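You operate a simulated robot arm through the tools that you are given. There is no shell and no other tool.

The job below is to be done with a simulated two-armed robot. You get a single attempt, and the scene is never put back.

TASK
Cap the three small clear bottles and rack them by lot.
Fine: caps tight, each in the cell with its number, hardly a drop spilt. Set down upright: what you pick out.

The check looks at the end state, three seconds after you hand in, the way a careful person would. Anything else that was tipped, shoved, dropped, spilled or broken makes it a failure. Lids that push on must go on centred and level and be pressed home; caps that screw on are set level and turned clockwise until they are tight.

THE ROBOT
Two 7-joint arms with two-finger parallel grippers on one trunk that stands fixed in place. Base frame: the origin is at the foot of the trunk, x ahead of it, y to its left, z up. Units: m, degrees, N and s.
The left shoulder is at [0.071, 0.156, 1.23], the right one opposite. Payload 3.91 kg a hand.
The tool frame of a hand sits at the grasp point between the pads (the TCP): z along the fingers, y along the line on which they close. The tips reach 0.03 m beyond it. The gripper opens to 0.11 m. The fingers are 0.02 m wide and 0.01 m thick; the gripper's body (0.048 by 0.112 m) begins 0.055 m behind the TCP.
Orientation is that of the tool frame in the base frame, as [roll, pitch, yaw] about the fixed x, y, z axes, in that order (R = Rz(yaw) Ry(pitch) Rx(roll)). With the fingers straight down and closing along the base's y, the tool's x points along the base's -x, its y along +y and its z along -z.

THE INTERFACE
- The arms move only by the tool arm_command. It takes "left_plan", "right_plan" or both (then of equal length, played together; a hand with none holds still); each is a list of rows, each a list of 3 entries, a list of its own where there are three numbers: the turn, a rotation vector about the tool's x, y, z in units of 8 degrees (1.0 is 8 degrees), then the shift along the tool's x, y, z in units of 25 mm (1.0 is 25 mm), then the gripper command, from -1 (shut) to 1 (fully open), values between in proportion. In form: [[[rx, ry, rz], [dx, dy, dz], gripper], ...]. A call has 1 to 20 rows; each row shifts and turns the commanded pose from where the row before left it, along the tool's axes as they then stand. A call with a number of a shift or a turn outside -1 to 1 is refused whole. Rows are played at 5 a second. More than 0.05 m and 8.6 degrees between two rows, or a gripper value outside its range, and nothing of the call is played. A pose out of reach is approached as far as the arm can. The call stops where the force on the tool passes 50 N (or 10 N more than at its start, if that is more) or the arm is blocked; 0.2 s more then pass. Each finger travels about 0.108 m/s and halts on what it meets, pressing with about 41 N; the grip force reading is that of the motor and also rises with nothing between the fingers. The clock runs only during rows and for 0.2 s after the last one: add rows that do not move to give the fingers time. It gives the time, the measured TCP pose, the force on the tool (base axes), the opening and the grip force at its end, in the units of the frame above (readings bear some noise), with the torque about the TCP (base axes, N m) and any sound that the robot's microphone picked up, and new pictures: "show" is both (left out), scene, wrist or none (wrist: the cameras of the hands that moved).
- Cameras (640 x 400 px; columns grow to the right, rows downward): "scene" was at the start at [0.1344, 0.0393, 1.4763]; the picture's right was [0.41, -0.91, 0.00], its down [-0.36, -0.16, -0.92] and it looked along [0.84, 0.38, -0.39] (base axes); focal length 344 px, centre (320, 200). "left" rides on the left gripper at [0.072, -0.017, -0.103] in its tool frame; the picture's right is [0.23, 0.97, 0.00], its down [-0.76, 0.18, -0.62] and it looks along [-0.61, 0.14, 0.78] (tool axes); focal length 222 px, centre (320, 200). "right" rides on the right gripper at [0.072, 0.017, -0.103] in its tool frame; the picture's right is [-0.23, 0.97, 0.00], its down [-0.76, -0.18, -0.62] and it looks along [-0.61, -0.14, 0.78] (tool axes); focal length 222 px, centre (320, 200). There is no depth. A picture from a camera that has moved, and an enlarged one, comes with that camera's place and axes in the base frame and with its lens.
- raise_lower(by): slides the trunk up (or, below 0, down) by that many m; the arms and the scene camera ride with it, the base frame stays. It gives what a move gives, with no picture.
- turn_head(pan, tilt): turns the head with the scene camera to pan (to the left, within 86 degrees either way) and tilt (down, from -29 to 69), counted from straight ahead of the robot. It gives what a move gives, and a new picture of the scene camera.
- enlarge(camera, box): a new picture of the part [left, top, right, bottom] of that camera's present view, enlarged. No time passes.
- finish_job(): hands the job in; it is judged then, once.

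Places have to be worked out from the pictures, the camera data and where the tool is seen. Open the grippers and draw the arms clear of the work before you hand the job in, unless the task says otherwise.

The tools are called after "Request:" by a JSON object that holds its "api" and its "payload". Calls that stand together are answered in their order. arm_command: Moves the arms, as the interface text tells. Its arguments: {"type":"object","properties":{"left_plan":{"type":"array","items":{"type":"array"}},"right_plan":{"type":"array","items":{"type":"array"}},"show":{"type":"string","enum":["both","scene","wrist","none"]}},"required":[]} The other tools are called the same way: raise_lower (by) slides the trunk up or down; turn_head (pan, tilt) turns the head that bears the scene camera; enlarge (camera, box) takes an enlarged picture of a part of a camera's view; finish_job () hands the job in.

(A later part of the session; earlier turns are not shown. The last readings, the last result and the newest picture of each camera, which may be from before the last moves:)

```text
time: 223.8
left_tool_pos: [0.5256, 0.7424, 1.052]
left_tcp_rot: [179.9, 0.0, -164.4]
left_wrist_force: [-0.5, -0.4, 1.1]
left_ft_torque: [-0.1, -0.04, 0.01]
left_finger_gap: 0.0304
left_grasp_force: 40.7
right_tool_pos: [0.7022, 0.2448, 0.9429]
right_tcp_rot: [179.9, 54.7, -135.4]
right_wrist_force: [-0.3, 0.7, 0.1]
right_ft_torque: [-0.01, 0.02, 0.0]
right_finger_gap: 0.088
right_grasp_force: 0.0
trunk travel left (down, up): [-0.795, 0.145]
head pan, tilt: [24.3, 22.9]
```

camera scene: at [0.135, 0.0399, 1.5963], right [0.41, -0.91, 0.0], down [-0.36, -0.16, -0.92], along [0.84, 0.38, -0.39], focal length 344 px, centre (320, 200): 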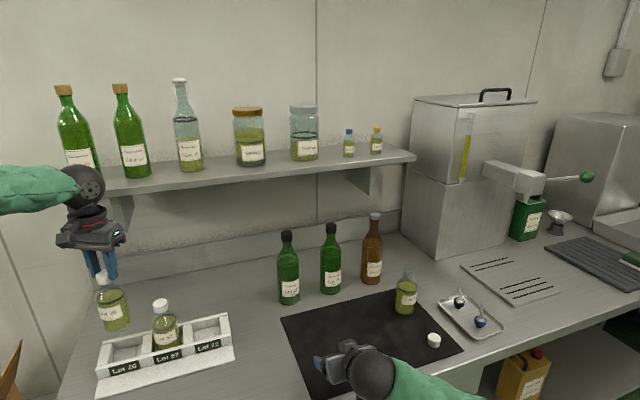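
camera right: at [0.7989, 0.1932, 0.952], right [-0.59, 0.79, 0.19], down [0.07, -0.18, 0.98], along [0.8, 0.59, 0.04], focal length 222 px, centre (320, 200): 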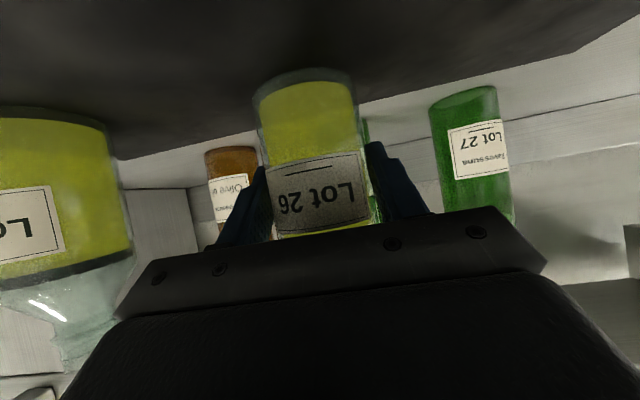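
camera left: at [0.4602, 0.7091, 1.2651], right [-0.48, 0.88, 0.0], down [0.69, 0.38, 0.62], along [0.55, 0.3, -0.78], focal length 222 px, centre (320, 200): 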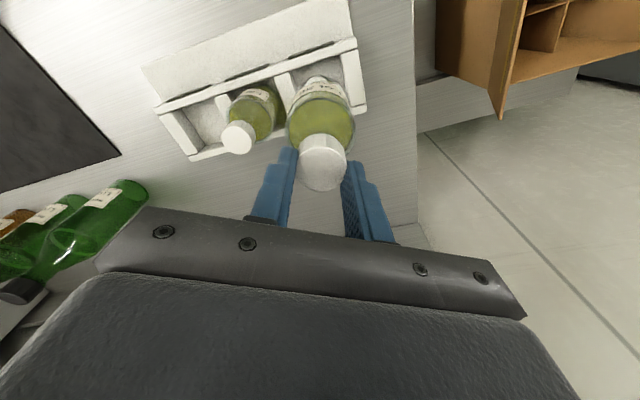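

The bottle is supported. I open the fingers modestly and rise.

Request:
{"api": "arm_command", "payload": {"left_plan": [[[0, 0, 0], [0, 0, 0], -0.4], [[0, 0, 0], [0, 0, 0], -0.1], [[0, 0, 0], [0, 0, 0], 0.0], [[0, 0, 0], [0, 0, -0.4], 0.0], [[0, 0, 0], [0, 0, -0.9], 0.0], [[0, 0, 0], [0, 0, -0.9], 0.0], [[0, 0, 0], [0, 0, -0.9], 0.0], [[0, 0, 0], [0, 0, -0.9], 0.0], [[0, 0, 0], [0, 0, -0.9], 0.0], [[0, 0, 0], [0, 0, 0], 0.0]], "show": "both"}}

Request:
{"api": "enlarge", "payload": {"camera": "scene", "box": [60, 270, 250, 400]}}

Request:
{"api": "enlarge", "payload": {"camera": "left", "box": [170, 20, 430, 200]}}

```text
time: 226.0
left_tool_pos: [0.5231, 0.7422, 1.1728]
left_tcp_rot: [179.9, -0.1, -164.4]
left_wrist_force: [0.5, -0.2, -0.5]
left_ft_torque: [0.01, -0.01, -0.01]
left_finger_gap: 0.0548
left_grasp_force: 0.0
right_tool_pos: [0.7023, 0.2456, 0.9433]
right_tcp_rot: [179.9, 54.6, -135.3]
right_wrist_force: [0.3, -0.3, -0.5]
right_ft_torque: [0.02, -0.01, 0.01]
right_finger_gap: 0.088
right_grasp_force: 0.1
trunk travel left (down, up): [-0.795, 0.145]
head pan, tilt: [24.3, 22.9]
camera scene: at [0.1348, 0.0398, 1.5963], right [0.41, -0.91, 0.0], down [-0.36, -0.16, -0.92], along [0.84, 0.38, -0.39], focal length 344 px, centre (320, 200)
camera left: at [0.4579, 0.7077, 1.2755], right [-0.48, 0.88, 0.0], down [0.69, 0.38, 0.62], along [0.55, 0.3, -0.78], focal length 222 px, centre (320, 200)
```

scene: 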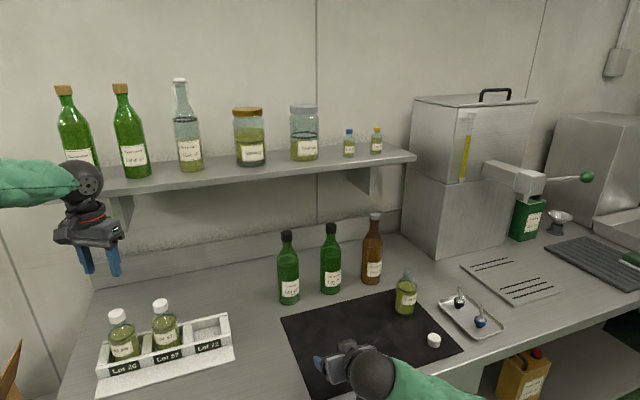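
left: 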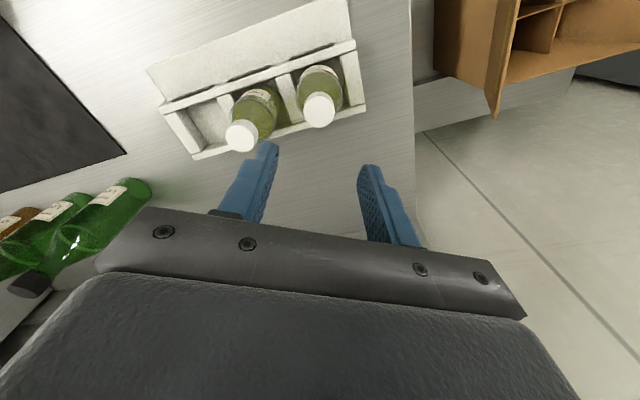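

```text
3.08 times, centred on (155, 335) of scene
camera zoom: at [0.1348, 0.0398, 1.5963], right [0.41, -0.91, 0.0], down [-0.36, -0.16, -0.92], along [0.84, 0.38, -0.39], focal length 1059 px, centre (828, -215)
```

zoom: 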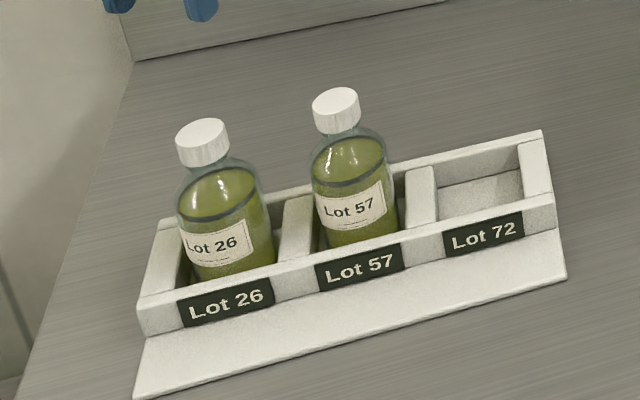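

```text
2.22 times, centred on (300, 110) of left
camera zoom: at [0.4579, 0.7077, 1.2755], right [-0.48, 0.88, 0.0], down [0.69, 0.38, 0.62], along [0.55, 0.3, -0.78], focal length 494 px, centre (364, 400)
```

zoom: 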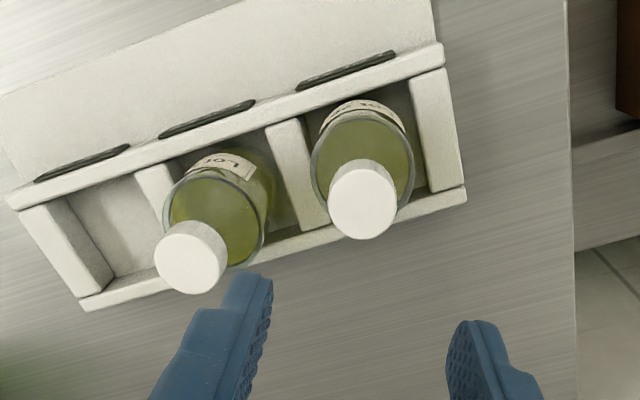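

Bottles 26 and 57 stand upright in their cells. Now the right hand rises and backs off, while the left hand rises and moves back toward the middle.

Request:
{"api": "arm_command", "payload": {"right_plan": [[[0, 0, 0], [-0.98, 0, -0.69], 0.6], [[0, 0, 0], [-0.98, 0, -0.69], 0.6], [[0, 0, 0], [-0.98, 0, -0.69], 0.6], [[0, 0, 0], [-0.98, 0, -0.69], 0.6], [[0, 0, 0], [-0.98, 0, -0.69], 0.6], [[0, 0, 0], [-0.98, 0, -0.69], 0.6], [[0, 0, 0], [0.49, -0.85, -0.7], 0.6], [[0, 0, 0], [0.49, -0.85, -0.7], 0.6], [[0, 0, 0], [0.49, -0.85, -0.7], 0.6], [[0, 0, 0], [0.49, -0.85, -0.7], 0.6], [[0, 0, 0], [0.49, -0.85, -0.7], 0.6], [[0, 0, 0], [0.49, -0.85, -0.7], 0.6], [[0, 0, 0], [0, 0, 0], 0.6]], "left_plan": [[[0, 0, 0], [0, 0, -0.8], 0.2], [[0, 0, 0], [0, 0, -0.8], 0.2], [[0, 0, 0], [0, 0, -0.8], 0.2], [[0, 0, 0], [-0.2, -0.9, 0], 0.2], [[0, 0, 0], [-0.2, -0.9, 0], 0.2], [[0, 0, 0], [-0.2, -0.9, 0], 0.2], [[0, 0, 0], [-0.2, -0.9, 0], 0.2], [[0, 0, 0], [-0.2, -0.9, 0], 0.2], [[0, 0, 0], [-0.2, -0.9, 0], 0.2], [[0, 0, 0], [-0.2, -0.9, 0], 0.2], [[0, 0, 0], [-0.2, -0.9, 0], 0.2], [[0, 0, 0], [-0.2, -0.9, 0], 0.2], [[0, 0, 0], [0, 0, 0], 0.2]], "show": "scene"}}

```text
time: 228.8
left_tool_pos: [0.6221, 0.559, 1.2356]
left_tcp_rot: [179.9, 0.0, -164.4]
left_wrist_force: [0.7, 0.4, 0.9]
left_ft_torque: [0.0, 0.01, 0.02]
left_finger_gap: 0.0658
left_grasp_force: 0.1
right_tool_pos: [0.7008, 0.0666, 1.1252]
right_tcp_rot: [-179.9, 54.8, -135.3]
right_wrist_force: [-0.5, 0.3, -0.3]
right_ft_torque: [-0.04, -0.03, 0.01]
right_finger_gap: 0.0878
right_grasp_force: 0.1
trunk travel left (down, up): [-0.795, 0.145]
head pan, tilt: [24.3, 22.9]
camera scene: at [0.1341, 0.0405, 1.5964], right [0.41, -0.91, 0.0], down [-0.35, -0.16, -0.92], along [0.84, 0.38, -0.39], focal length 344 px, centre (320, 200)
```

scene: 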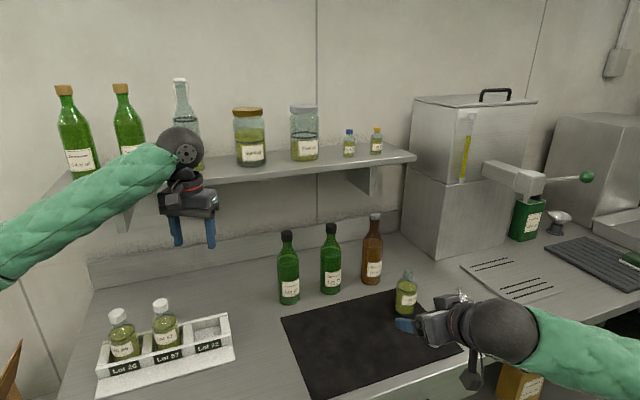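

Request:
{"api": "arm_command", "payload": {"right_plan": [[[0, 0, 0], [0.62, -0.12, -0.89], 0.6], [[0, 0, 0], [0.62, -0.12, -0.89], 0.6], [[0, 0, 0], [0.62, -0.12, -0.89], 0.6], [[0, 0, 0], [0.62, -0.12, -0.89], 0.6], [[0, 0, 0], [0.62, -0.12, -0.89], 0.6], [[0, 0, 0], [0.62, -0.12, -0.89], 0.6], [[0, 0, 0], [0.62, -0.12, -0.89], 0.6], [[0, 0, 0], [0, 0, 0], 0.6]], "show": "none"}}

Request:
{"api": "raise_lower", "payload": {"by": -0.05}}

```text
time: 230.6
left_tool_pos: [0.6233, 0.56, 1.235]
left_tcp_rot: [179.9, -0.1, -164.3]
left_wrist_force: [-0.1, 0.4, -0.2]
left_ft_torque: [-0.01, 0.03, -0.02]
left_finger_gap: 0.066
left_grasp_force: 0.0
right_tool_pos: [0.5806, -0.0787, 1.1257]
right_tcp_rot: [179.9, 54.8, -135.4]
right_wrist_force: [-0.1, 0.2, 0.7]
right_ft_torque: [0.01, 0.01, 0.02]
right_finger_gap: 0.0879
right_grasp_force: 0.0
trunk travel left (down, up): [-0.795, 0.145]
head pan, tilt: [24.3, 22.9]
```

```text
time: 231.5
left_tool_pos: [0.6219, 0.5589, 1.185]
left_tcp_rot: [179.9, 0.0, -164.4]
left_wrist_force: [-0.7, -0.3, -0.5]
left_ft_torque: [-0.01, 0.03, -0.01]
left_finger_gap: 0.0659
left_grasp_force: 0.0
right_tool_pos: [0.5803, -0.0798, 1.0769]
right_tcp_rot: [180.0, 54.9, -135.3]
right_wrist_force: [-0.6, 0.3, 1.1]
right_ft_torque: [0.03, -0.02, -0.02]
right_finger_gap: 0.0879
right_grasp_force: 0.1
trunk travel left (down, up): [-0.745, 0.195]
head pan, tilt: [24.3, 22.9]
```

Trunk is now +0.07 m. The left hand goes to above the third cap near (0.893, 0.051).

Request:
{"api": "arm_command", "payload": {"left_plan": [[[0, 0, 0], [-0.199, -0.9, 0], 0.2], [[0, 0, 0], [-0.199, -0.9, 0], 0.2], [[0, 0, 0], [-0.199, -0.9, 0], 0.2], [[0, 0, 0], [-0.199, -0.9, 0], 0.2], [[0, 0, 0], [-0.199, -0.9, 0], 0.2], [[0, 0, 0], [-0.199, -0.9, 0], 0.2], [[0, 0, 0], [-0.199, -0.9, 0], 0.2], [[0, 0, 0], [-0.199, -0.9, 0], 0.2], [[0, 0, 0], [-0.199, -0.9, 0], 0.2], [[0, 0, 0], [-0.199, -0.9, 0], 0.2], [[0, 0, 0], [-0.199, -0.9, 0], 0.2], [[0, 0, 0], [-0.199, -0.9, 0], 0.2], [[0, 0, 0], [-0.199, -0.9, 0], 0.2], [[0, 0, 0], [-0.199, -0.9, 0], 0.2], [[0, 0, 0], [-0.199, -0.9, 0], 0.2], [[0, 0, 0], [-0.199, -0.9, 0], 0.2], [[0, 0, 0], [-0.199, -0.9, 0], 0.2], [[0, 0, 0], [-0.199, -0.9, 0], 0.2], [[0, 0, 0], [0, 0, 0], 0.2]], "show": "scene"}}

```text
time: 235.5
left_tool_pos: [0.818, 0.1946, 1.1849]
left_tcp_rot: [179.8, 0.1, -164.5]
left_wrist_force: [0.4, 0.2, -0.3]
left_ft_torque: [-0.06, 0.01, 0.0]
left_finger_gap: 0.0659
left_grasp_force: 0.0
right_tool_pos: [0.5788, -0.0806, 1.0769]
right_tcp_rot: [-179.9, 54.8, -135.4]
right_wrist_force: [-0.4, 0.2, -0.9]
right_ft_torque: [-0.02, 0.01, 0.0]
right_finger_gap: 0.0881
right_grasp_force: 0.1
trunk travel left (down, up): [-0.745, 0.195]
head pan, tilt: [24.3, 22.9]
camera scene: at [0.1342, 0.0397, 1.5464], right [0.41, -0.91, 0.0], down [-0.35, -0.16, -0.92], along [0.84, 0.38, -0.39], focal length 344 px, centre (320, 200)
```

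scene: 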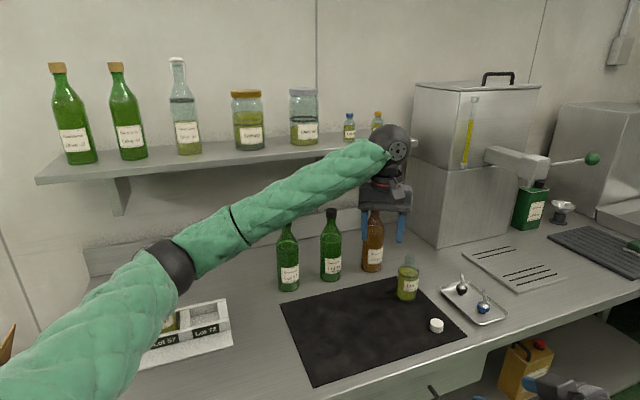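

Request:
{"api": "arm_command", "payload": {"left_plan": [[[0, 0, 0], [-0.199, -0.9, 0], 0.2], [[0, 0, 0], [-0.199, -0.9, 0], 0.2], [[0, 0, 0], [-0.199, -0.9, 0], 0.2], [[0, 0, 0], [-0.199, -0.9, 0], 0.2], [[0, 0, 0], [-0.199, -0.9, 0.5], 0.2], [[0, 0, 0], [-0.199, -0.9, 0.5], 0.2], [[0, 0, 0], [-0.199, -0.9, 0.5], 0.2], [[0, 0, 0], [0, 0, 0.9], 0.2], [[0, 0, 0], [0, 0, 0.9], 0.2], [[0, 0, 0], [0, 0, 0], 0.2]], "show": "both"}}

Request:
{"api": "enlarge", "payload": {"camera": "left", "box": [240, 60, 400, 200]}}

```text
time: 237.7
left_tool_pos: [0.8931, 0.0499, 1.1031]
left_tcp_rot: [179.9, -0.1, -164.4]
left_wrist_force: [0.3, 0.4, -0.4]
left_ft_torque: [-0.04, -0.01, -0.03]
left_finger_gap: 0.0661
left_grasp_force: 0.1
right_tool_pos: [0.5795, -0.0796, 1.0751]
right_tcp_rot: [180.0, 54.8, -135.4]
right_wrist_force: [-0.5, 0.2, 0.5]
right_ft_torque: [-0.02, -0.03, 0.03]
right_finger_gap: 0.0878
right_grasp_force: 0.1
trunk travel left (down, up): [-0.745, 0.195]
head pan, tilt: [24.3, 22.9]
camera scene: at [0.1345, 0.0387, 1.5464], right [0.41, -0.91, 0.0], down [-0.35, -0.16, -0.92], along [0.84, 0.38, -0.39], focal length 344 px, centre (320, 200)
camera left: at [0.8271, 0.015, 1.205], right [-0.48, 0.88, 0.0], down [0.69, 0.38, 0.62], along [0.55, 0.3, -0.78], focal length 222 px, centre (320, 200)
```

scene: 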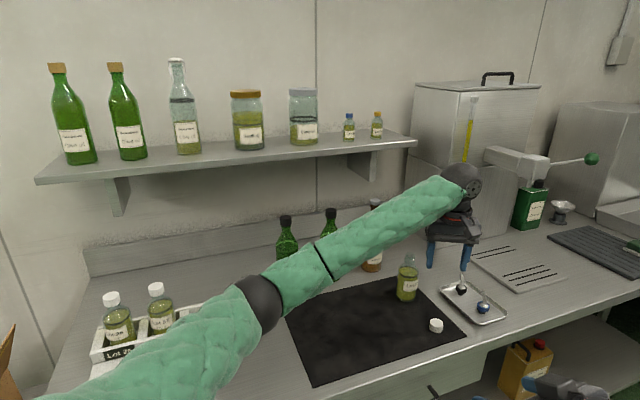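
left: 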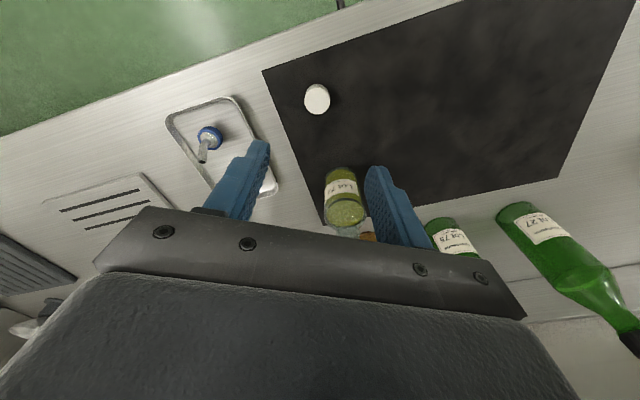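

```text
2.86 times, centred on (320, 130) of left
camera zoom: at [0.8271, 0.015, 1.205], right [-0.48, 0.88, 0.0], down [0.69, 0.38, 0.62], along [0.55, 0.3, -0.78], focal length 635 px, centre (320, 400)
```

zoom: 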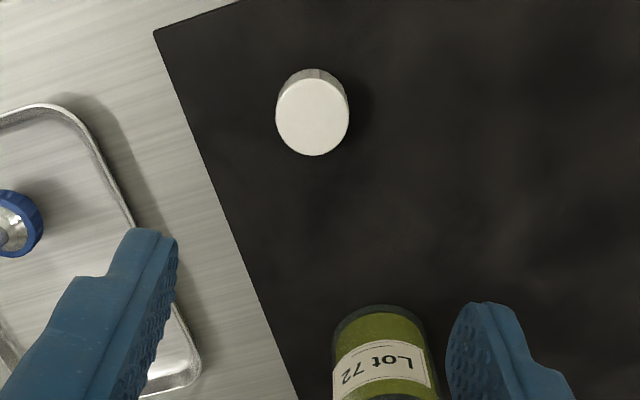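

Cap C is at about (0.897, 0.050). I trim and descend around it.

Request:
{"api": "arm_command", "payload": {"left_plan": [[[0, 0, 0], [-0.13, -0.02, 0], 0.2], [[0, 0, 0], [0, 0, 0.9], 0.2], [[0, 0, 0], [0, 0, 0.9], 0.2], [[0, 0, 0], [0, 0, 0.9], 0.2], [[0, 0, 0], [0, 0, 0.9], 0.2], [[0, 0, 0], [0, 0, 0.9], 0.2], [[0, 0, 0], [0, 0, 0.9], 0.2], [[0, 0, 0], [0, 0, 0.9], 0.2], [[0, 0, 0], [0, 0, 0.6], 0.2], [[0, 0, 0], [0, 0, 0], 0.2], [[0, 0, 0], [0, 0, 0], 0.2]], "show": "both"}}

Request:
{"api": "enlarge", "payload": {"camera": "left", "box": [220, 100, 420, 250]}}

```text
time: 240.1
left_tool_pos: [0.8952, 0.0502, 0.9297]
left_tcp_rot: [179.9, -0.1, -164.3]
left_wrist_force: [-0.1, -0.4, -0.3]
left_ft_torque: [-0.01, 0.0, 0.04]
left_finger_gap: 0.0659
left_grasp_force: 0.2
right_tool_pos: [0.5801, -0.0792, 1.076]
right_tcp_rot: [-180.0, 54.7, -135.3]
right_wrist_force: [-0.1, -0.4, -0.3]
right_ft_torque: [-0.02, 0.0, -0.02]
right_finger_gap: 0.0878
right_grasp_force: 0.1
trunk travel left (down, up): [-0.745, 0.195]
head pan, tilt: [24.3, 22.9]
camera scene: at [0.1348, 0.0387, 1.5463], right [0.41, -0.91, 0.0], down [-0.36, -0.16, -0.92], along [0.84, 0.38, -0.39], focal length 344 px, centre (320, 200)
camera left: at [0.8312, 0.0155, 1.0312], right [-0.48, 0.88, 0.0], down [0.69, 0.38, 0.62], along [0.55, 0.3, -0.78], focal length 222 px, centre (320, 200)
```

scene: 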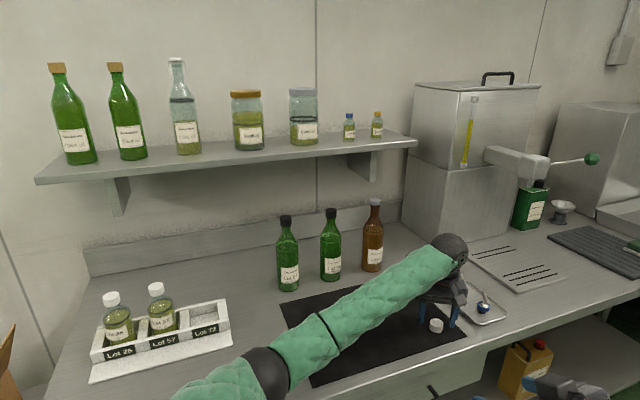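
left: 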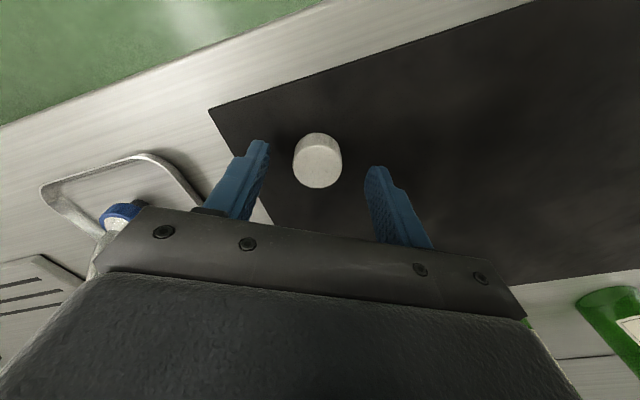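

```text
2.67 times, centred on (320, 175) of left
camera zoom: at [0.8312, 0.0155, 1.0312], right [-0.48, 0.88, 0.0], down [0.69, 0.38, 0.62], along [0.55, 0.3, -0.78], focal length 592 px, centre (320, 267)
```

zoom: 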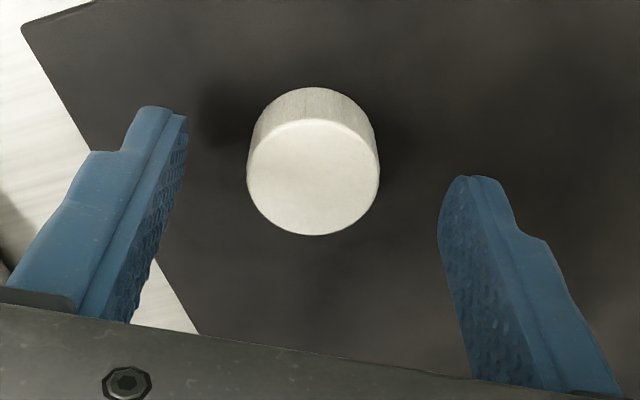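

The cap is centred and there is no sign of contact. I lower 12 mm and grip.

Request:
{"api": "arm_command", "payload": {"left_plan": [[[0, 0, 0], [0, 0, 0.25], 0.2], [[0, 0, 0], [0, 0, 0.25], 0.2], [[0, 0, 0], [0, 0, 0], 0.0], [[0, 0, 0], [0, 0, 0], -0.3], [[0, 0, 0], [0, 0, 0], -0.6], [[0, 0, 0], [0, 0, 0], -1], [[0, 0, 0], [0, 0, 0], -1], [[0, 0, 0], [0, 0, 0], -1]], "show": "none"}}

Request:
{"api": "enlarge", "payload": {"camera": "left", "box": [220, 100, 420, 250]}}

```text
time: 241.9
left_tool_pos: [0.8969, 0.0517, 0.917]
left_tcp_rot: [179.9, -0.1, -164.4]
left_wrist_force: [-0.3, 0.6, -0.1]
left_ft_torque: [0.04, -0.01, -0.01]
left_finger_gap: 0.0309
left_grasp_force: 40.7
right_tool_pos: [0.5795, -0.08, 1.0763]
right_tcp_rot: [180.0, 54.8, -135.4]
right_wrist_force: [-0.4, 0.8, -0.3]
right_ft_torque: [0.0, -0.03, 0.0]
right_finger_gap: 0.0883
right_grasp_force: 0.1
trunk travel left (down, up): [-0.745, 0.195]
head pan, tilt: [24.3, 22.9]
```

```text
2.67 times, centred on (320, 175) of left
camera zoom: at [0.8324, 0.017, 1.0187], right [-0.48, 0.88, 0.0], down [0.69, 0.38, 0.62], along [0.55, 0.3, -0.78], focal length 592 px, centre (320, 267)
```

zoom: 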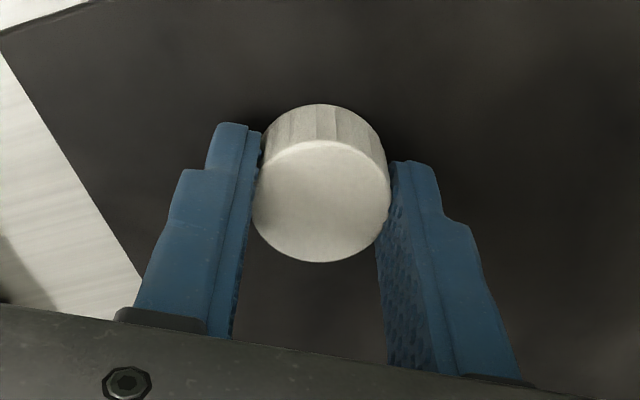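

Cap C is gripped and centred within about 1 mm. I lift it and carry it to the parking spot.

Request:
{"api": "arm_command", "payload": {"left_plan": [[[0, 0, 0], [0, 0, -0.4], -1], [[0, 0, 0], [0, 0, -0.95], -1], [[0, 0, 0], [0, 0, -0.95], -1], [[0, 0, 0], [0, 0, -0.95], -1], [[0, 0, 0], [0, 0, -0.95], -1], [[0, 0, 0], [0, 0, -0.95], -1], [[0, 0, 0], [0, 0, -0.95], -1], [[0, 0, 0], [0, 0, -0.95], -1], [[0, 0, 0], [0, 0, -0.95], -1], [[0, 0, 0], [0, 0, -0.95], -1], [[0, 0, 0], [0, 0, -0.95], -1], [[0, 0, 0], [0, 0, -0.95], -1], [[0, 0, 0], [0, 0, -0.95], -1], [[0, 0, 0], [0, 0, 0], -1]], "show": "none"}}

Request:
{"api": "arm_command", "payload": {"left_plan": [[[0, 0, 0], [0.132, 0.95, 0], -1], [[0, 0, 0], [0.132, 0.95, 0], -1], [[0, 0, 0], [0.132, 0.95, 0], -1], [[0, 0, 0], [0.132, 0.95, 0], -1], [[0, 0, 0], [0.132, 0.95, 0], -1], [[0, 0, 0], [0.132, 0.95, 0], -1], [[0, 0, 0], [0.132, 0.95, 0], -1], [[0, 0, 0], [0.132, 0.95, 0], -1], [[0, 0, 0], [0.132, 0.95, 0], -1], [[0, 0, 0], [0.132, 0.95, 0], -1], [[0, 0, 0], [0.132, 0.95, 0], -1], [[0, 0, 0], [0.132, 0.95, 0], -1], [[0, 0, 0], [0.132, 0.95, 0], -1], [[0, 0, 0], [0.132, 0.95, 0], -1], [[0, 0, 0], [0.132, 0.95, 0], -1], [[0, 0, 0], [0.132, 0.95, 0], -1], [[0, 0, 0], [0.132, 0.95, 0], -1], [[0, 0, 0], [0.132, 0.95, 0], -1], [[0, 0, 0], [0.132, 0.95, 0], -1], [[0, 0, 0], [0.132, 0.95, 0], -1]], "show": "scene"}}

```text
time: 244.9
left_tool_pos: [0.8977, 0.0495, 1.2135]
left_tcp_rot: [179.9, -0.1, -164.3]
left_wrist_force: [0.4, 0.7, 0.1]
left_ft_torque: [-0.01, 0.01, 0.0]
left_finger_gap: 0.0307
left_grasp_force: 40.6
right_tool_pos: [0.5802, -0.0803, 1.0758]
right_tcp_rot: [-179.9, 54.8, -135.3]
right_wrist_force: [0.0, -0.3, 0.4]
right_ft_torque: [0.0, -0.01, -0.02]
right_finger_gap: 0.0881
right_grasp_force: 0.0
trunk travel left (down, up): [-0.745, 0.195]
head pan, tilt: [24.3, 22.9]
```

```text
time: 249.1
left_tool_pos: [0.7048, 0.4913, 1.2131]
left_tcp_rot: [179.9, 0.0, -164.5]
left_wrist_force: [-0.8, 0.1, -0.6]
left_ft_torque: [0.05, -0.01, -0.01]
left_finger_gap: 0.0304
left_grasp_force: 41.6
right_tool_pos: [0.5792, -0.0801, 1.0772]
right_tcp_rot: [-179.9, 54.8, -135.4]
right_wrist_force: [-1.1, 0.6, 0.0]
right_ft_torque: [0.03, -0.01, 0.01]
right_finger_gap: 0.0881
right_grasp_force: 0.0
trunk travel left (down, up): [-0.745, 0.195]
head pan, tilt: [24.3, 22.9]
camera scene: at [0.1338, 0.0398, 1.5464], right [0.41, -0.91, 0.0], down [-0.35, -0.16, -0.92], along [0.84, 0.38, -0.39], focal length 344 px, centre (320, 200)
```

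scene: 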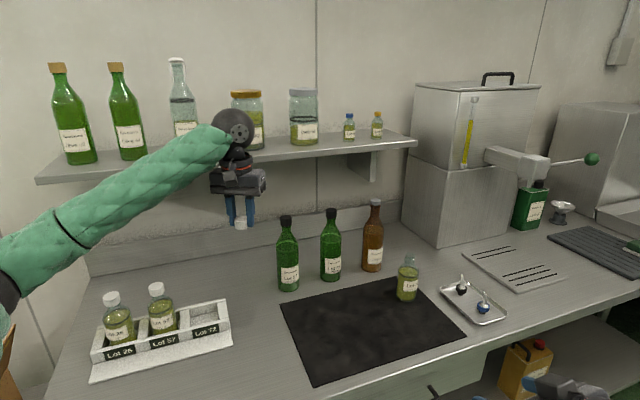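

The mat is clear of caps. I wind the left hand to yaw ≈ −68 and bring the right hand to the pre-approach point before bottle 72 (≈1.000, 0.151).

Request:
{"api": "arm_command", "payload": {"left_plan": [[[0, 0, -1], [0, 0, 0], -1], [[0, 0, -1], [0, 0, 0], -1], [[0, 0, -1], [0, 0, 0], -1], [[0, 0, -1], [0, 0, 0], -1], [[0, 0, -1], [0, 0, 0], -1], [[0, 0, -1], [0, 0, 0], -1], [[0, 0, -1], [0, 0, 0], -1], [[0, 0, -1], [0, 0, 0], -1], [[0, 0, -1], [0, 0, 0], -1], [[0, 0, -1], [0, 0, 0], -1], [[0, 0, -1], [0, 0, 0], -1], [[0, 0, -1], [0, 0, 0], -1], [[0, 0, 0], [0, 0, 0], -1]], "right_plan": [[[0, 0, 0], [-0.465, -0.445, 0.759], 0.6], [[0, 0, 0], [-0.465, -0.445, 0.759], 0.6], [[0, 0, 0], [-0.465, -0.445, 0.759], 0.6], [[0, 0, 0], [-0.465, -0.445, 0.759], 0.6], [[0, 0, 0], [-0.465, -0.445, 0.759], 0.6], [[0, 0, 0], [-0.465, -0.445, 0.759], 0.6], [[0, 0, 0], [-0.465, -0.445, 0.759], 0.6], [[0, 0, 0], [-0.465, -0.445, 0.759], 0.6], [[0, 0, 0], [-0.465, -0.445, 0.759], 0.6], [[0, 0, 0], [-0.465, -0.445, 0.759], 0.6], [[0, 0, 0], [-0.465, -0.445, 0.759], 0.6], [[0, 0, 0], [-0.465, -0.445, 0.759], 0.6], [[0, 0, 0], [0, 0, 0], 0.6]], "show": "both"}}

Request:
{"api": "enlarge", "payload": {"camera": "right", "box": [220, 0, 420, 180]}}

Request:
{"api": "enlarge", "payload": {"camera": "scene", "box": [370, 240, 530, 340]}}

```text
time: 251.9
left_tool_pos: [0.7072, 0.4913, 1.2129]
left_tcp_rot: [-180.0, 0.1, -68.4]
left_wrist_force: [0.2, -0.1, 0.2]
left_ft_torque: [0.02, 0.0, 0.05]
left_finger_gap: 0.0304
left_grasp_force: 41.5
right_tool_pos: [0.8635, 0.0128, 1.0603]
right_tcp_rot: [180.0, 54.8, -135.4]
right_wrist_force: [-0.6, 0.1, -0.1]
right_ft_torque: [0.01, 0.04, 0.01]
right_finger_gap: 0.0882
right_grasp_force: 0.0
trunk travel left (down, up): [-0.745, 0.195]
head pan, tilt: [24.3, 22.9]
camera scene: at [0.1342, 0.0387, 1.5464], right [0.41, -0.91, 0.0], down [-0.35, -0.16, -0.92], along [0.84, 0.38, -0.39], focal length 344 px, centre (320, 200)
camera right: at [0.7621, -0.0622, 1.0591], right [-0.59, 0.79, 0.19], down [0.07, -0.18, 0.98], along [0.8, 0.59, 0.05], focal length 222 px, centre (320, 200)
camera left: at [0.7487, 0.4303, 1.3159], right [-0.82, -0.57, 0.0], down [-0.45, 0.64, 0.62], along [-0.36, 0.51, -0.78], focal length 222 px, centre (320, 200)
```

scene: 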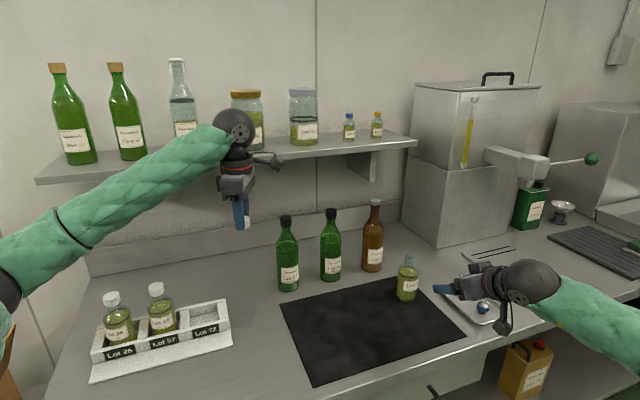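
right: 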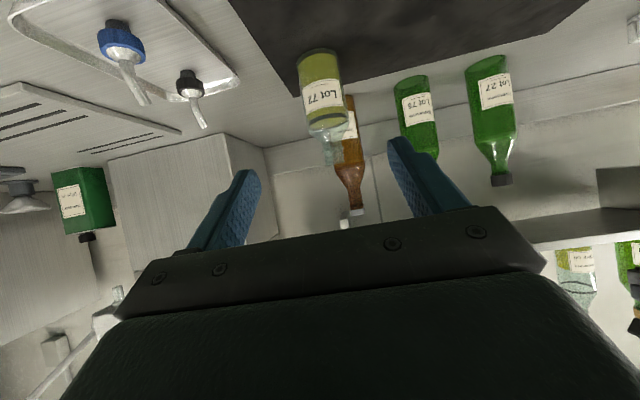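
left: 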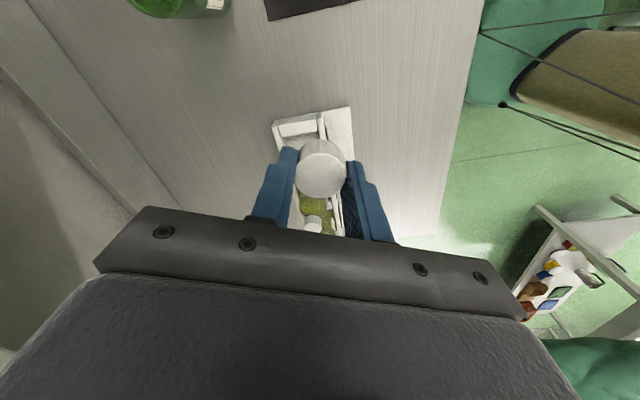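

```text
2.22 times, centred on (320, 90) of right
camera zoom: at [0.7621, -0.0622, 1.0591], right [-0.59, 0.79, 0.19], down [0.07, -0.18, 0.98], along [0.8, 0.59, 0.05], focal length 494 px, centre (320, 444)
```

zoom: 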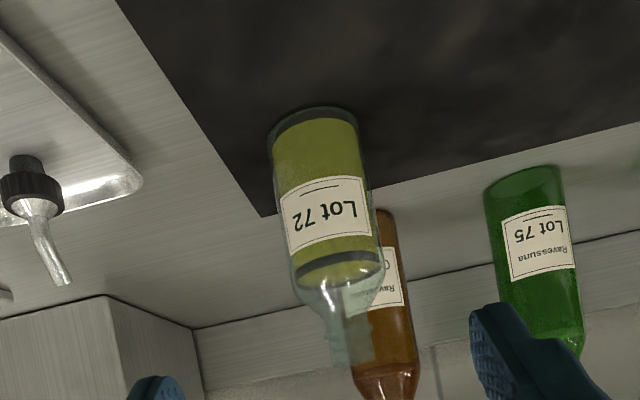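

```text
4.00 times, centred on (450, 290) of scene
camera zoom: at [0.1342, 0.0387, 1.5464], right [0.41, -0.91, 0.0], down [-0.35, -0.16, -0.92], along [0.84, 0.38, -0.39], focal length 1377 px, centre (-200, -160)
```

zoom: 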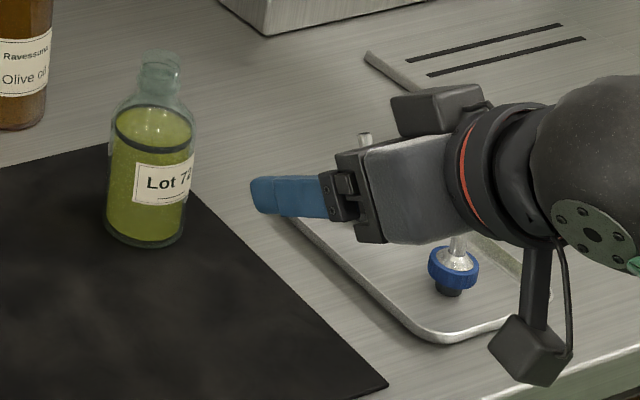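

Bottle 72 is at about (0.995, 0.148), nearly straight ahead. I lower and advance the first part around it.

Request:
{"api": "arm_command", "payload": {"right_plan": [[[0, 0, 0], [0.55, 0.03, 0.876], 0.6], [[0, 0, 0], [0.55, 0.03, 0.876], 0.6], [[0, 0, 0], [0.55, 0.03, 0.876], 0.6], [[0, 0, 0], [0.55, 0.03, 0.876], 0.6], [[0, 0, 0], [0.55, 0.03, 0.876], 0.6], [[0, 0, 0], [0, 0, 0], 0.6], [[0, 0, 0], [-0.264, 0, 0.377], 0.6], [[0, 0, 0], [-0.264, 0, 0.377], 0.6], [[0, 0, 0], [-0.264, 0, 0.377], 0.6], [[0, 0, 0], [-0.264, 0, 0.377], 0.6], [[0, 0, 0], [-0.264, 0, 0.377], 0.6], [[0, 0, 0], [0, 0, 0], 0.6]], "show": "both"}}

Request:
{"api": "enlarge", "payload": {"camera": "right", "box": [220, 60, 420, 240]}}

Request:
{"api": "enlarge", "payload": {"camera": "scene", "box": [370, 240, 530, 340]}}

```text
time: 254.5
left_tool_pos: [0.7063, 0.4914, 1.2134]
left_tcp_rot: [-180.0, 0.2, -68.4]
left_wrist_force: [0.0, -0.3, 0.5]
left_ft_torque: [0.0, 0.01, 0.04]
left_finger_gap: 0.0301
left_grasp_force: 41.3
right_tool_pos: [0.9373, 0.0903, 0.9395]
right_tcp_rot: [180.0, 54.8, -135.4]
right_wrist_force: [0.0, 0.3, -0.6]
right_ft_torque: [-0.01, 0.01, -0.05]
right_finger_gap: 0.0879
right_grasp_force: 0.0
trunk travel left (down, up): [-0.745, 0.195]
head pan, tilt: [24.3, 22.9]
camera scene: at [0.1347, 0.0389, 1.5464], right [0.41, -0.91, 0.0], down [-0.36, -0.16, -0.92], along [0.84, 0.38, -0.39], focal length 344 px, centre (320, 200)
camera right: at [0.8355, 0.0145, 0.938], right [-0.59, 0.79, 0.19], down [0.07, -0.18, 0.98], along [0.8, 0.59, 0.05], focal length 222 px, centre (320, 200)
```

scene: 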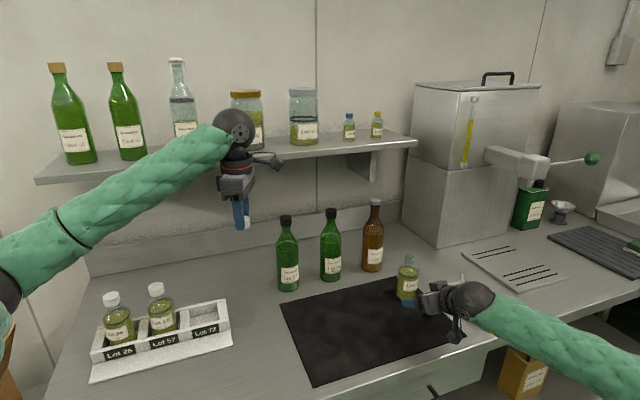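
right: 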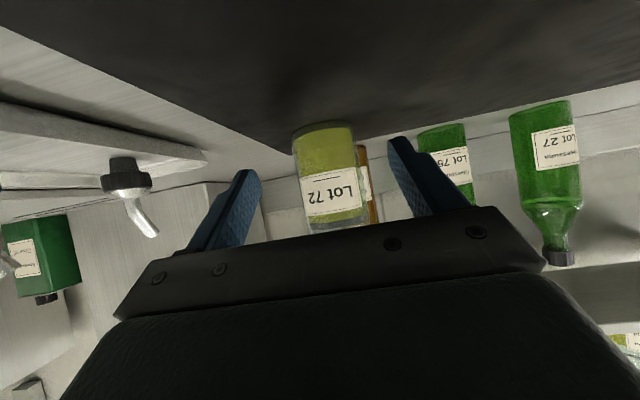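

```text
2.22 times, centred on (320, 150) of right
camera zoom: at [0.8355, 0.0145, 0.938], right [-0.59, 0.79, 0.19], down [0.07, -0.18, 0.98], along [0.8, 0.59, 0.05], focal length 494 px, centre (320, 311)
```

zoom: 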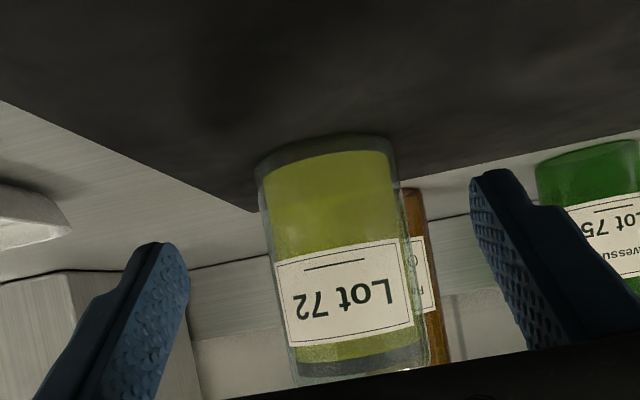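

```text
4.00 times, centred on (450, 290) of scene
camera zoom: at [0.1347, 0.0389, 1.5464], right [0.41, -0.91, 0.0], down [-0.36, -0.16, -0.92], along [0.84, 0.38, -0.39], focal length 1377 px, centre (-200, -160)
```

zoom: 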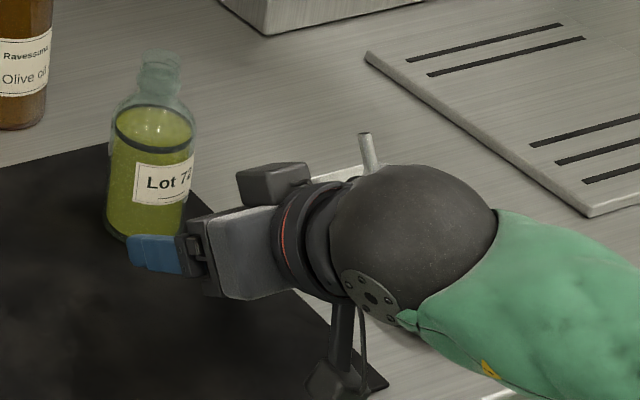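

The bottle is centred between the fingers' paths. I advance the last 76 mm and close gently.

Request:
{"api": "arm_command", "payload": {"right_plan": [[[0, 0, 0], [-0.25, 0.03, 0.358], 0.6], [[0, 0, 0], [-0.25, 0.03, 0.358], 0.6], [[0, 0, 0], [-0.25, 0, 0.358], 0.6], [[0, 0, 0], [-0.25, 0, 0.358], 0.6], [[0, 0, 0], [-0.25, 0, 0.358], 0.6], [[0, 0, 0], [-0.25, 0, 0.358], 0.6], [[0, 0, 0], [-0.25, 0, 0.358], 0.6], [[0, 0, 0], [0, 0, 0], 0.45], [[0, 0, 0], [0, 0, 0], 0.3], [[0, 0, 0], [0, 0, 0], 0.2], [[0, 0, 0], [0, 0, 0], 0.15], [[0, 0, 0], [0, 0, 0], 0.1], [[0, 0, 0], [0, 0, 0], 0.06], [[0, 0, 0], [0, 0, 0], 0.03], [[0, 0, 0], [0, 0, 0], 0.0], [[0, 0, 0], [0, 0, 0], -0.2], [[0, 0, 0], [0, 0, 0], -1], [[0, 0, 0], [0, 0, 0], -1], [[0, 0, 0], [0, 0, 0], -1]], "show": "both"}}

Request:
{"api": "enlarge", "payload": {"camera": "scene", "box": [370, 240, 530, 340]}}

```text
time: 258.5
left_tool_pos: [0.706, 0.4903, 1.2132]
left_tcp_rot: [180.0, 0.1, -68.4]
left_wrist_force: [0.1, -0.6, 0.6]
left_ft_torque: [-0.03, 0.0, 0.01]
left_finger_gap: 0.0302
left_grasp_force: 41.1
right_tool_pos: [0.9903, 0.145, 0.9397]
right_tcp_rot: [-180.0, 54.8, -135.5]
right_wrist_force: [4.3, -4.6, 3.5]
right_ft_torque: [-0.18, -0.2, -0.02]
right_finger_gap: 0.0588
right_grasp_force: 41.1
trunk travel left (down, up): [-0.745, 0.195]
head pan, tilt: [24.3, 22.9]
camera scene: at [0.1348, 0.0388, 1.5463], right [0.41, -0.91, 0.0], down [-0.36, -0.16, -0.92], along [0.84, 0.38, -0.39], focal length 344 px, centre (320, 200)
camera right: at [0.8887, 0.0694, 0.9385], right [-0.59, 0.79, 0.19], down [0.07, -0.18, 0.98], along [0.8, 0.59, 0.05], focal length 222 px, centre (320, 200)
```

scene: 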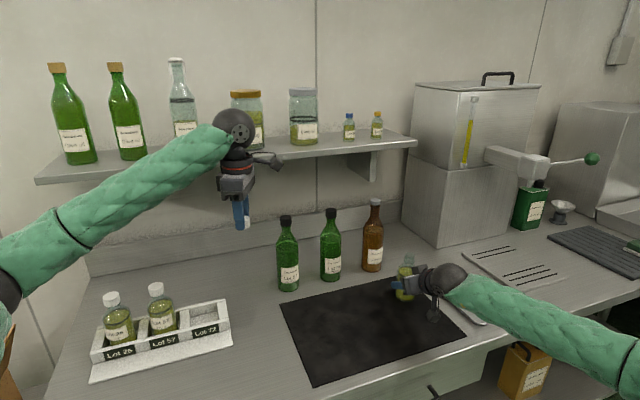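
right: 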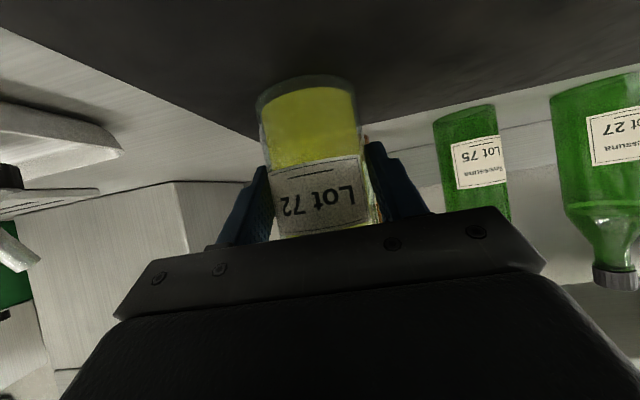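

```text
4.00 times, centred on (450, 290) of scene
camera zoom: at [0.1348, 0.0388, 1.5463], right [0.41, -0.91, 0.0], down [-0.36, -0.16, -0.92], along [0.84, 0.38, -0.39], focal length 1377 px, centre (-200, -160)
```

zoom: 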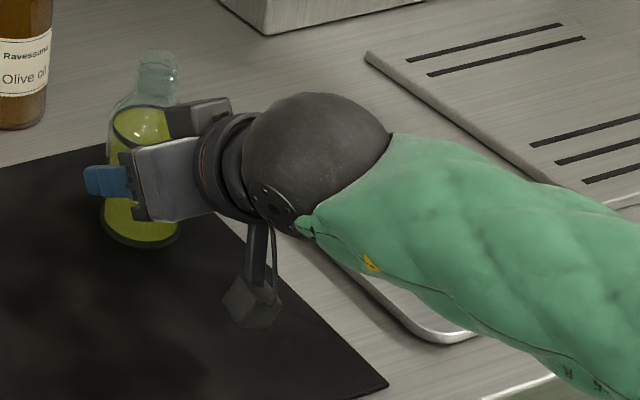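

Bottle 72 is held. I lift it 12 mm and start carrying it slowly sideways to the capping spot.

Request:
{"api": "arm_command", "payload": {"right_plan": [[[0, 0, 0], [-0.1, 0, -0.07], -1], [[0, 0, 0], [-0.15, 0, -0.105], -1], [[0, 0, 0], [-0.15, 0, -0.105], -1], [[0, 0, 0], [0, 0, 0], -1], [[0, 0, 0], [0, 0.1, 0], -1], [[0, 0, 0], [0, 0.2, 0], -1], [[0, 0, 0], [0, 0.3, 0], -1], [[0, 0, 0], [0, 0.37, 0], -1], [[0, 0, 0], [0, 0.37, 0], -1], [[0, 0, 0], [0, 0.37, 0], -1], [[0, 0, 0], [0, 0.37, 0], -1], [[0, 0, 0], [0, 0.37, 0], -1], [[0, 0, 0], [0, 0.37, 0], -1], [[0, 0, 0], [0, 0.37, 0], -1], [[0, 0, 0], [0, 0.37, 0], -1], [[0, 0, 0], [0, 0.3, 0], -1], [[0, 0, 0], [0, 0.2, 0], -1], [[0, 0, 0], [0, 0.1, 0], -1], [[0, 0, 0], [0, 0, 0], -1]], "show": "scene"}}

Request:
{"api": "enlarge", "payload": {"camera": "scene", "box": [310, 240, 470, 340]}}

```text
time: 262.5
left_tool_pos: [0.7067, 0.4911, 1.2132]
left_tcp_rot: [-180.0, 0.0, -68.3]
left_wrist_force: [0.3, 1.1, 0.3]
left_ft_torque: [-0.02, 0.0, -0.03]
left_finger_gap: 0.0301
left_grasp_force: 40.6
right_tool_pos: [0.9176, 0.2172, 0.9506]
right_tcp_rot: [-179.9, 54.8, -135.4]
right_wrist_force: [-0.7, 0.7, -4.2]
right_ft_torque: [-0.02, 0.04, -0.02]
right_finger_gap: 0.0587
right_grasp_force: 41.2
trunk travel left (down, up): [-0.745, 0.195]
head pan, tilt: [24.3, 22.9]
camera scene: at [0.1352, 0.0393, 1.5463], right [0.41, -0.91, 0.0], down [-0.36, -0.16, -0.92], along [0.84, 0.38, -0.39], focal length 344 px, centre (320, 200)
```

scene: 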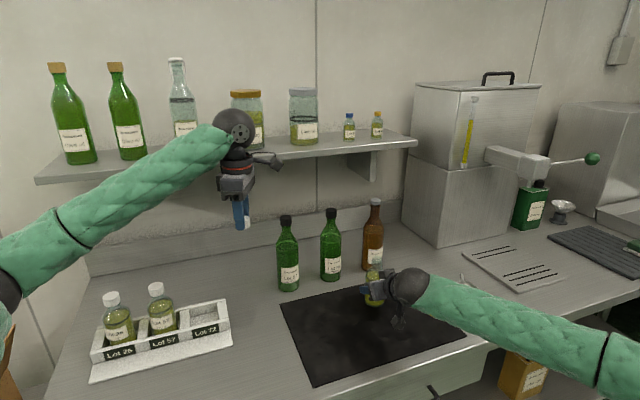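

```text
4.00 times, centred on (390, 290) of scene
camera zoom: at [0.1352, 0.0393, 1.5463], right [0.41, -0.91, 0.0], down [-0.36, -0.16, -0.92], along [0.84, 0.38, -0.39], focal length 1377 px, centre (40, -160)
```

zoom: 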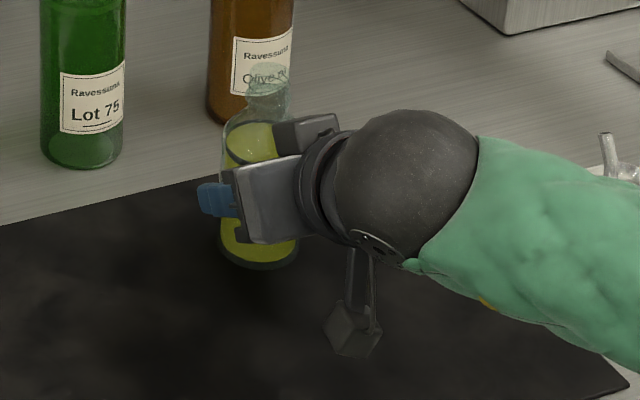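

The bottle stays upright. I continue the slow carry.

Request:
{"api": "arm_command", "payload": {"right_plan": [[[0, 0, 0], [0, 0.1, 0], -1], [[0, 0, 0], [0, 0.2, 0], -1], [[0, 0, 0], [0, 0.3, 0], -1], [[0, 0, 0], [0, 0.4, 0], -1], [[0, 0, 0], [0, 0.4, 0], -1], [[0, 0, 0], [0, 0.4, 0], -1], [[0, 0, 0], [0, 0.4, 0], -1], [[0, 0, 0], [0, 0.4, 0], -1], [[0, 0, 0], [0, 0.4, 0], -1], [[0, 0, 0], [0, 0.4, 0], -1], [[0, 0, 0], [0, 0.4, 0], -1], [[0, 0, 0], [0, 0.4, 0], -1], [[0, 0, 0], [0, 0.4, 0], -1], [[0, 0, 0], [0, 0.4, 0], -1], [[0, 0, 0], [0, 0.4, 0], -1], [[0, 0, 0], [0, 0.4, 0], -1], [[0, 0, 0], [0, 0.4, 0], -1], [[0, 0, 0], [0, 0.4, 0], -1], [[0, 0, 0], [0, 0.3, 0], -1], [[0, 0, 0], [0, 0.15, 0], -1]], "show": "scene"}}

Request:
{"api": "enlarge", "payload": {"camera": "scene", "box": [260, 240, 420, 340]}}

```text
time: 266.7
left_tool_pos: [0.7067, 0.4915, 1.2127]
left_tcp_rot: [-179.9, 0.1, -68.4]
left_wrist_force: [-0.2, -0.2, -0.5]
left_ft_torque: [-0.03, -0.01, 0.01]
left_finger_gap: 0.0303
left_grasp_force: 41.6
right_tool_pos: [0.7932, 0.3431, 0.9511]
right_tcp_rot: [-179.8, 54.8, -135.3]
right_wrist_force: [0.2, 0.6, -4.2]
right_ft_torque: [-0.01, -0.01, 0.0]
right_finger_gap: 0.0589
right_grasp_force: 41.3
trunk travel left (down, up): [-0.745, 0.195]
head pan, tilt: [24.3, 22.9]
camera scene: at [0.1351, 0.0396, 1.5463], right [0.41, -0.91, 0.0], down [-0.36, -0.16, -0.92], along [0.84, 0.38, -0.39], focal length 344 px, centre (320, 200)
```

scene: 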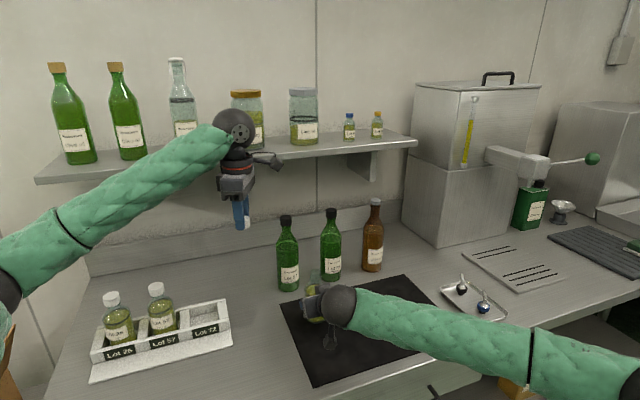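

```text
4.00 times, centred on (340, 290) of scene
camera zoom: at [0.1351, 0.0396, 1.5463], right [0.41, -0.91, 0.0], down [-0.36, -0.16, -0.92], along [0.84, 0.38, -0.39], focal length 1377 px, centre (240, -160)
```

zoom: 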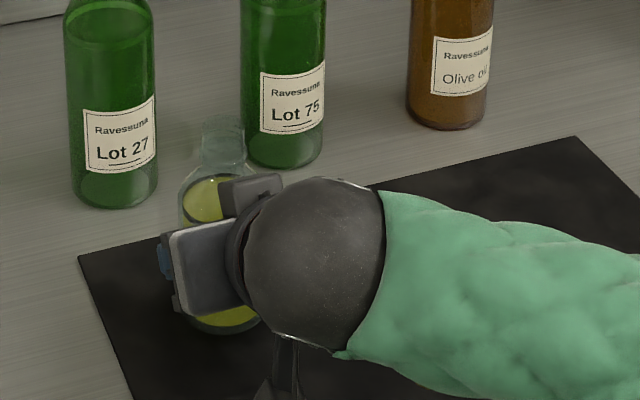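

Good spot. I set bottle 72 down gently here.

Request:
{"api": "arm_command", "payload": {"right_plan": [[[0, 0, 0], [0.1, 0, 0.07], -1], [[0, 0, 0], [0.1, 0, 0.07], -1], [[0, 0, 0], [0.08, 0, 0.056], -1], [[0, 0, 0], [0.05, 0, 0.035], -1], [[0, 0, 0], [0.03, 0, 0.021], -1], [[0, 0, 0], [0, 0, 0], -1], [[0, 0, 0], [0, 0, 0], -1]], "show": "none"}}

```text
time: 268.3
left_tool_pos: [0.7082, 0.4913, 1.2123]
left_tcp_rot: [-180.0, 0.1, -68.5]
left_wrist_force: [0.2, -0.2, -0.7]
left_ft_torque: [0.0, -0.01, 0.01]
left_finger_gap: 0.0304
left_grasp_force: 41.4
right_tool_pos: [0.7938, 0.345, 0.9412]
right_tcp_rot: [180.0, 54.8, -135.4]
right_wrist_force: [-0.9, 0.7, -3.5]
right_ft_torque: [-0.02, 0.04, 0.04]
right_finger_gap: 0.0587
right_grasp_force: 41.1
trunk travel left (down, up): [-0.745, 0.195]
head pan, tilt: [24.3, 22.9]
```

Not yet touching (the weight is still carried). I lower 2 mm more.

Request:
{"api": "arm_command", "payload": {"right_plan": [[[0, 0, 0], [0.03, 0, 0.021], -1], [[0, 0, 0], [0.03, 0, 0.021], -1], [[0, 0, 0], [0, 0, 0], -1], [[0, 0, 0], [0, 0, 0], -1]], "show": "none"}}

```text
time: 269.3
left_tool_pos: [0.7071, 0.4923, 1.2134]
left_tcp_rot: [180.0, 0.1, -68.4]
left_wrist_force: [-0.5, 0.0, 0.2]
left_ft_torque: [0.0, -0.03, 0.0]
left_finger_gap: 0.0301
left_grasp_force: 40.9
right_tool_pos: [0.7928, 0.3444, 0.9408]
right_tcp_rot: [-179.9, 54.9, -135.3]
right_wrist_force: [4.6, 6.6, 10.7]
right_ft_torque: [0.28, -0.06, -0.07]
right_finger_gap: 0.0592
right_grasp_force: 41.1
trunk travel left (down, up): [-0.745, 0.195]
head pan, tilt: [24.3, 22.9]
```

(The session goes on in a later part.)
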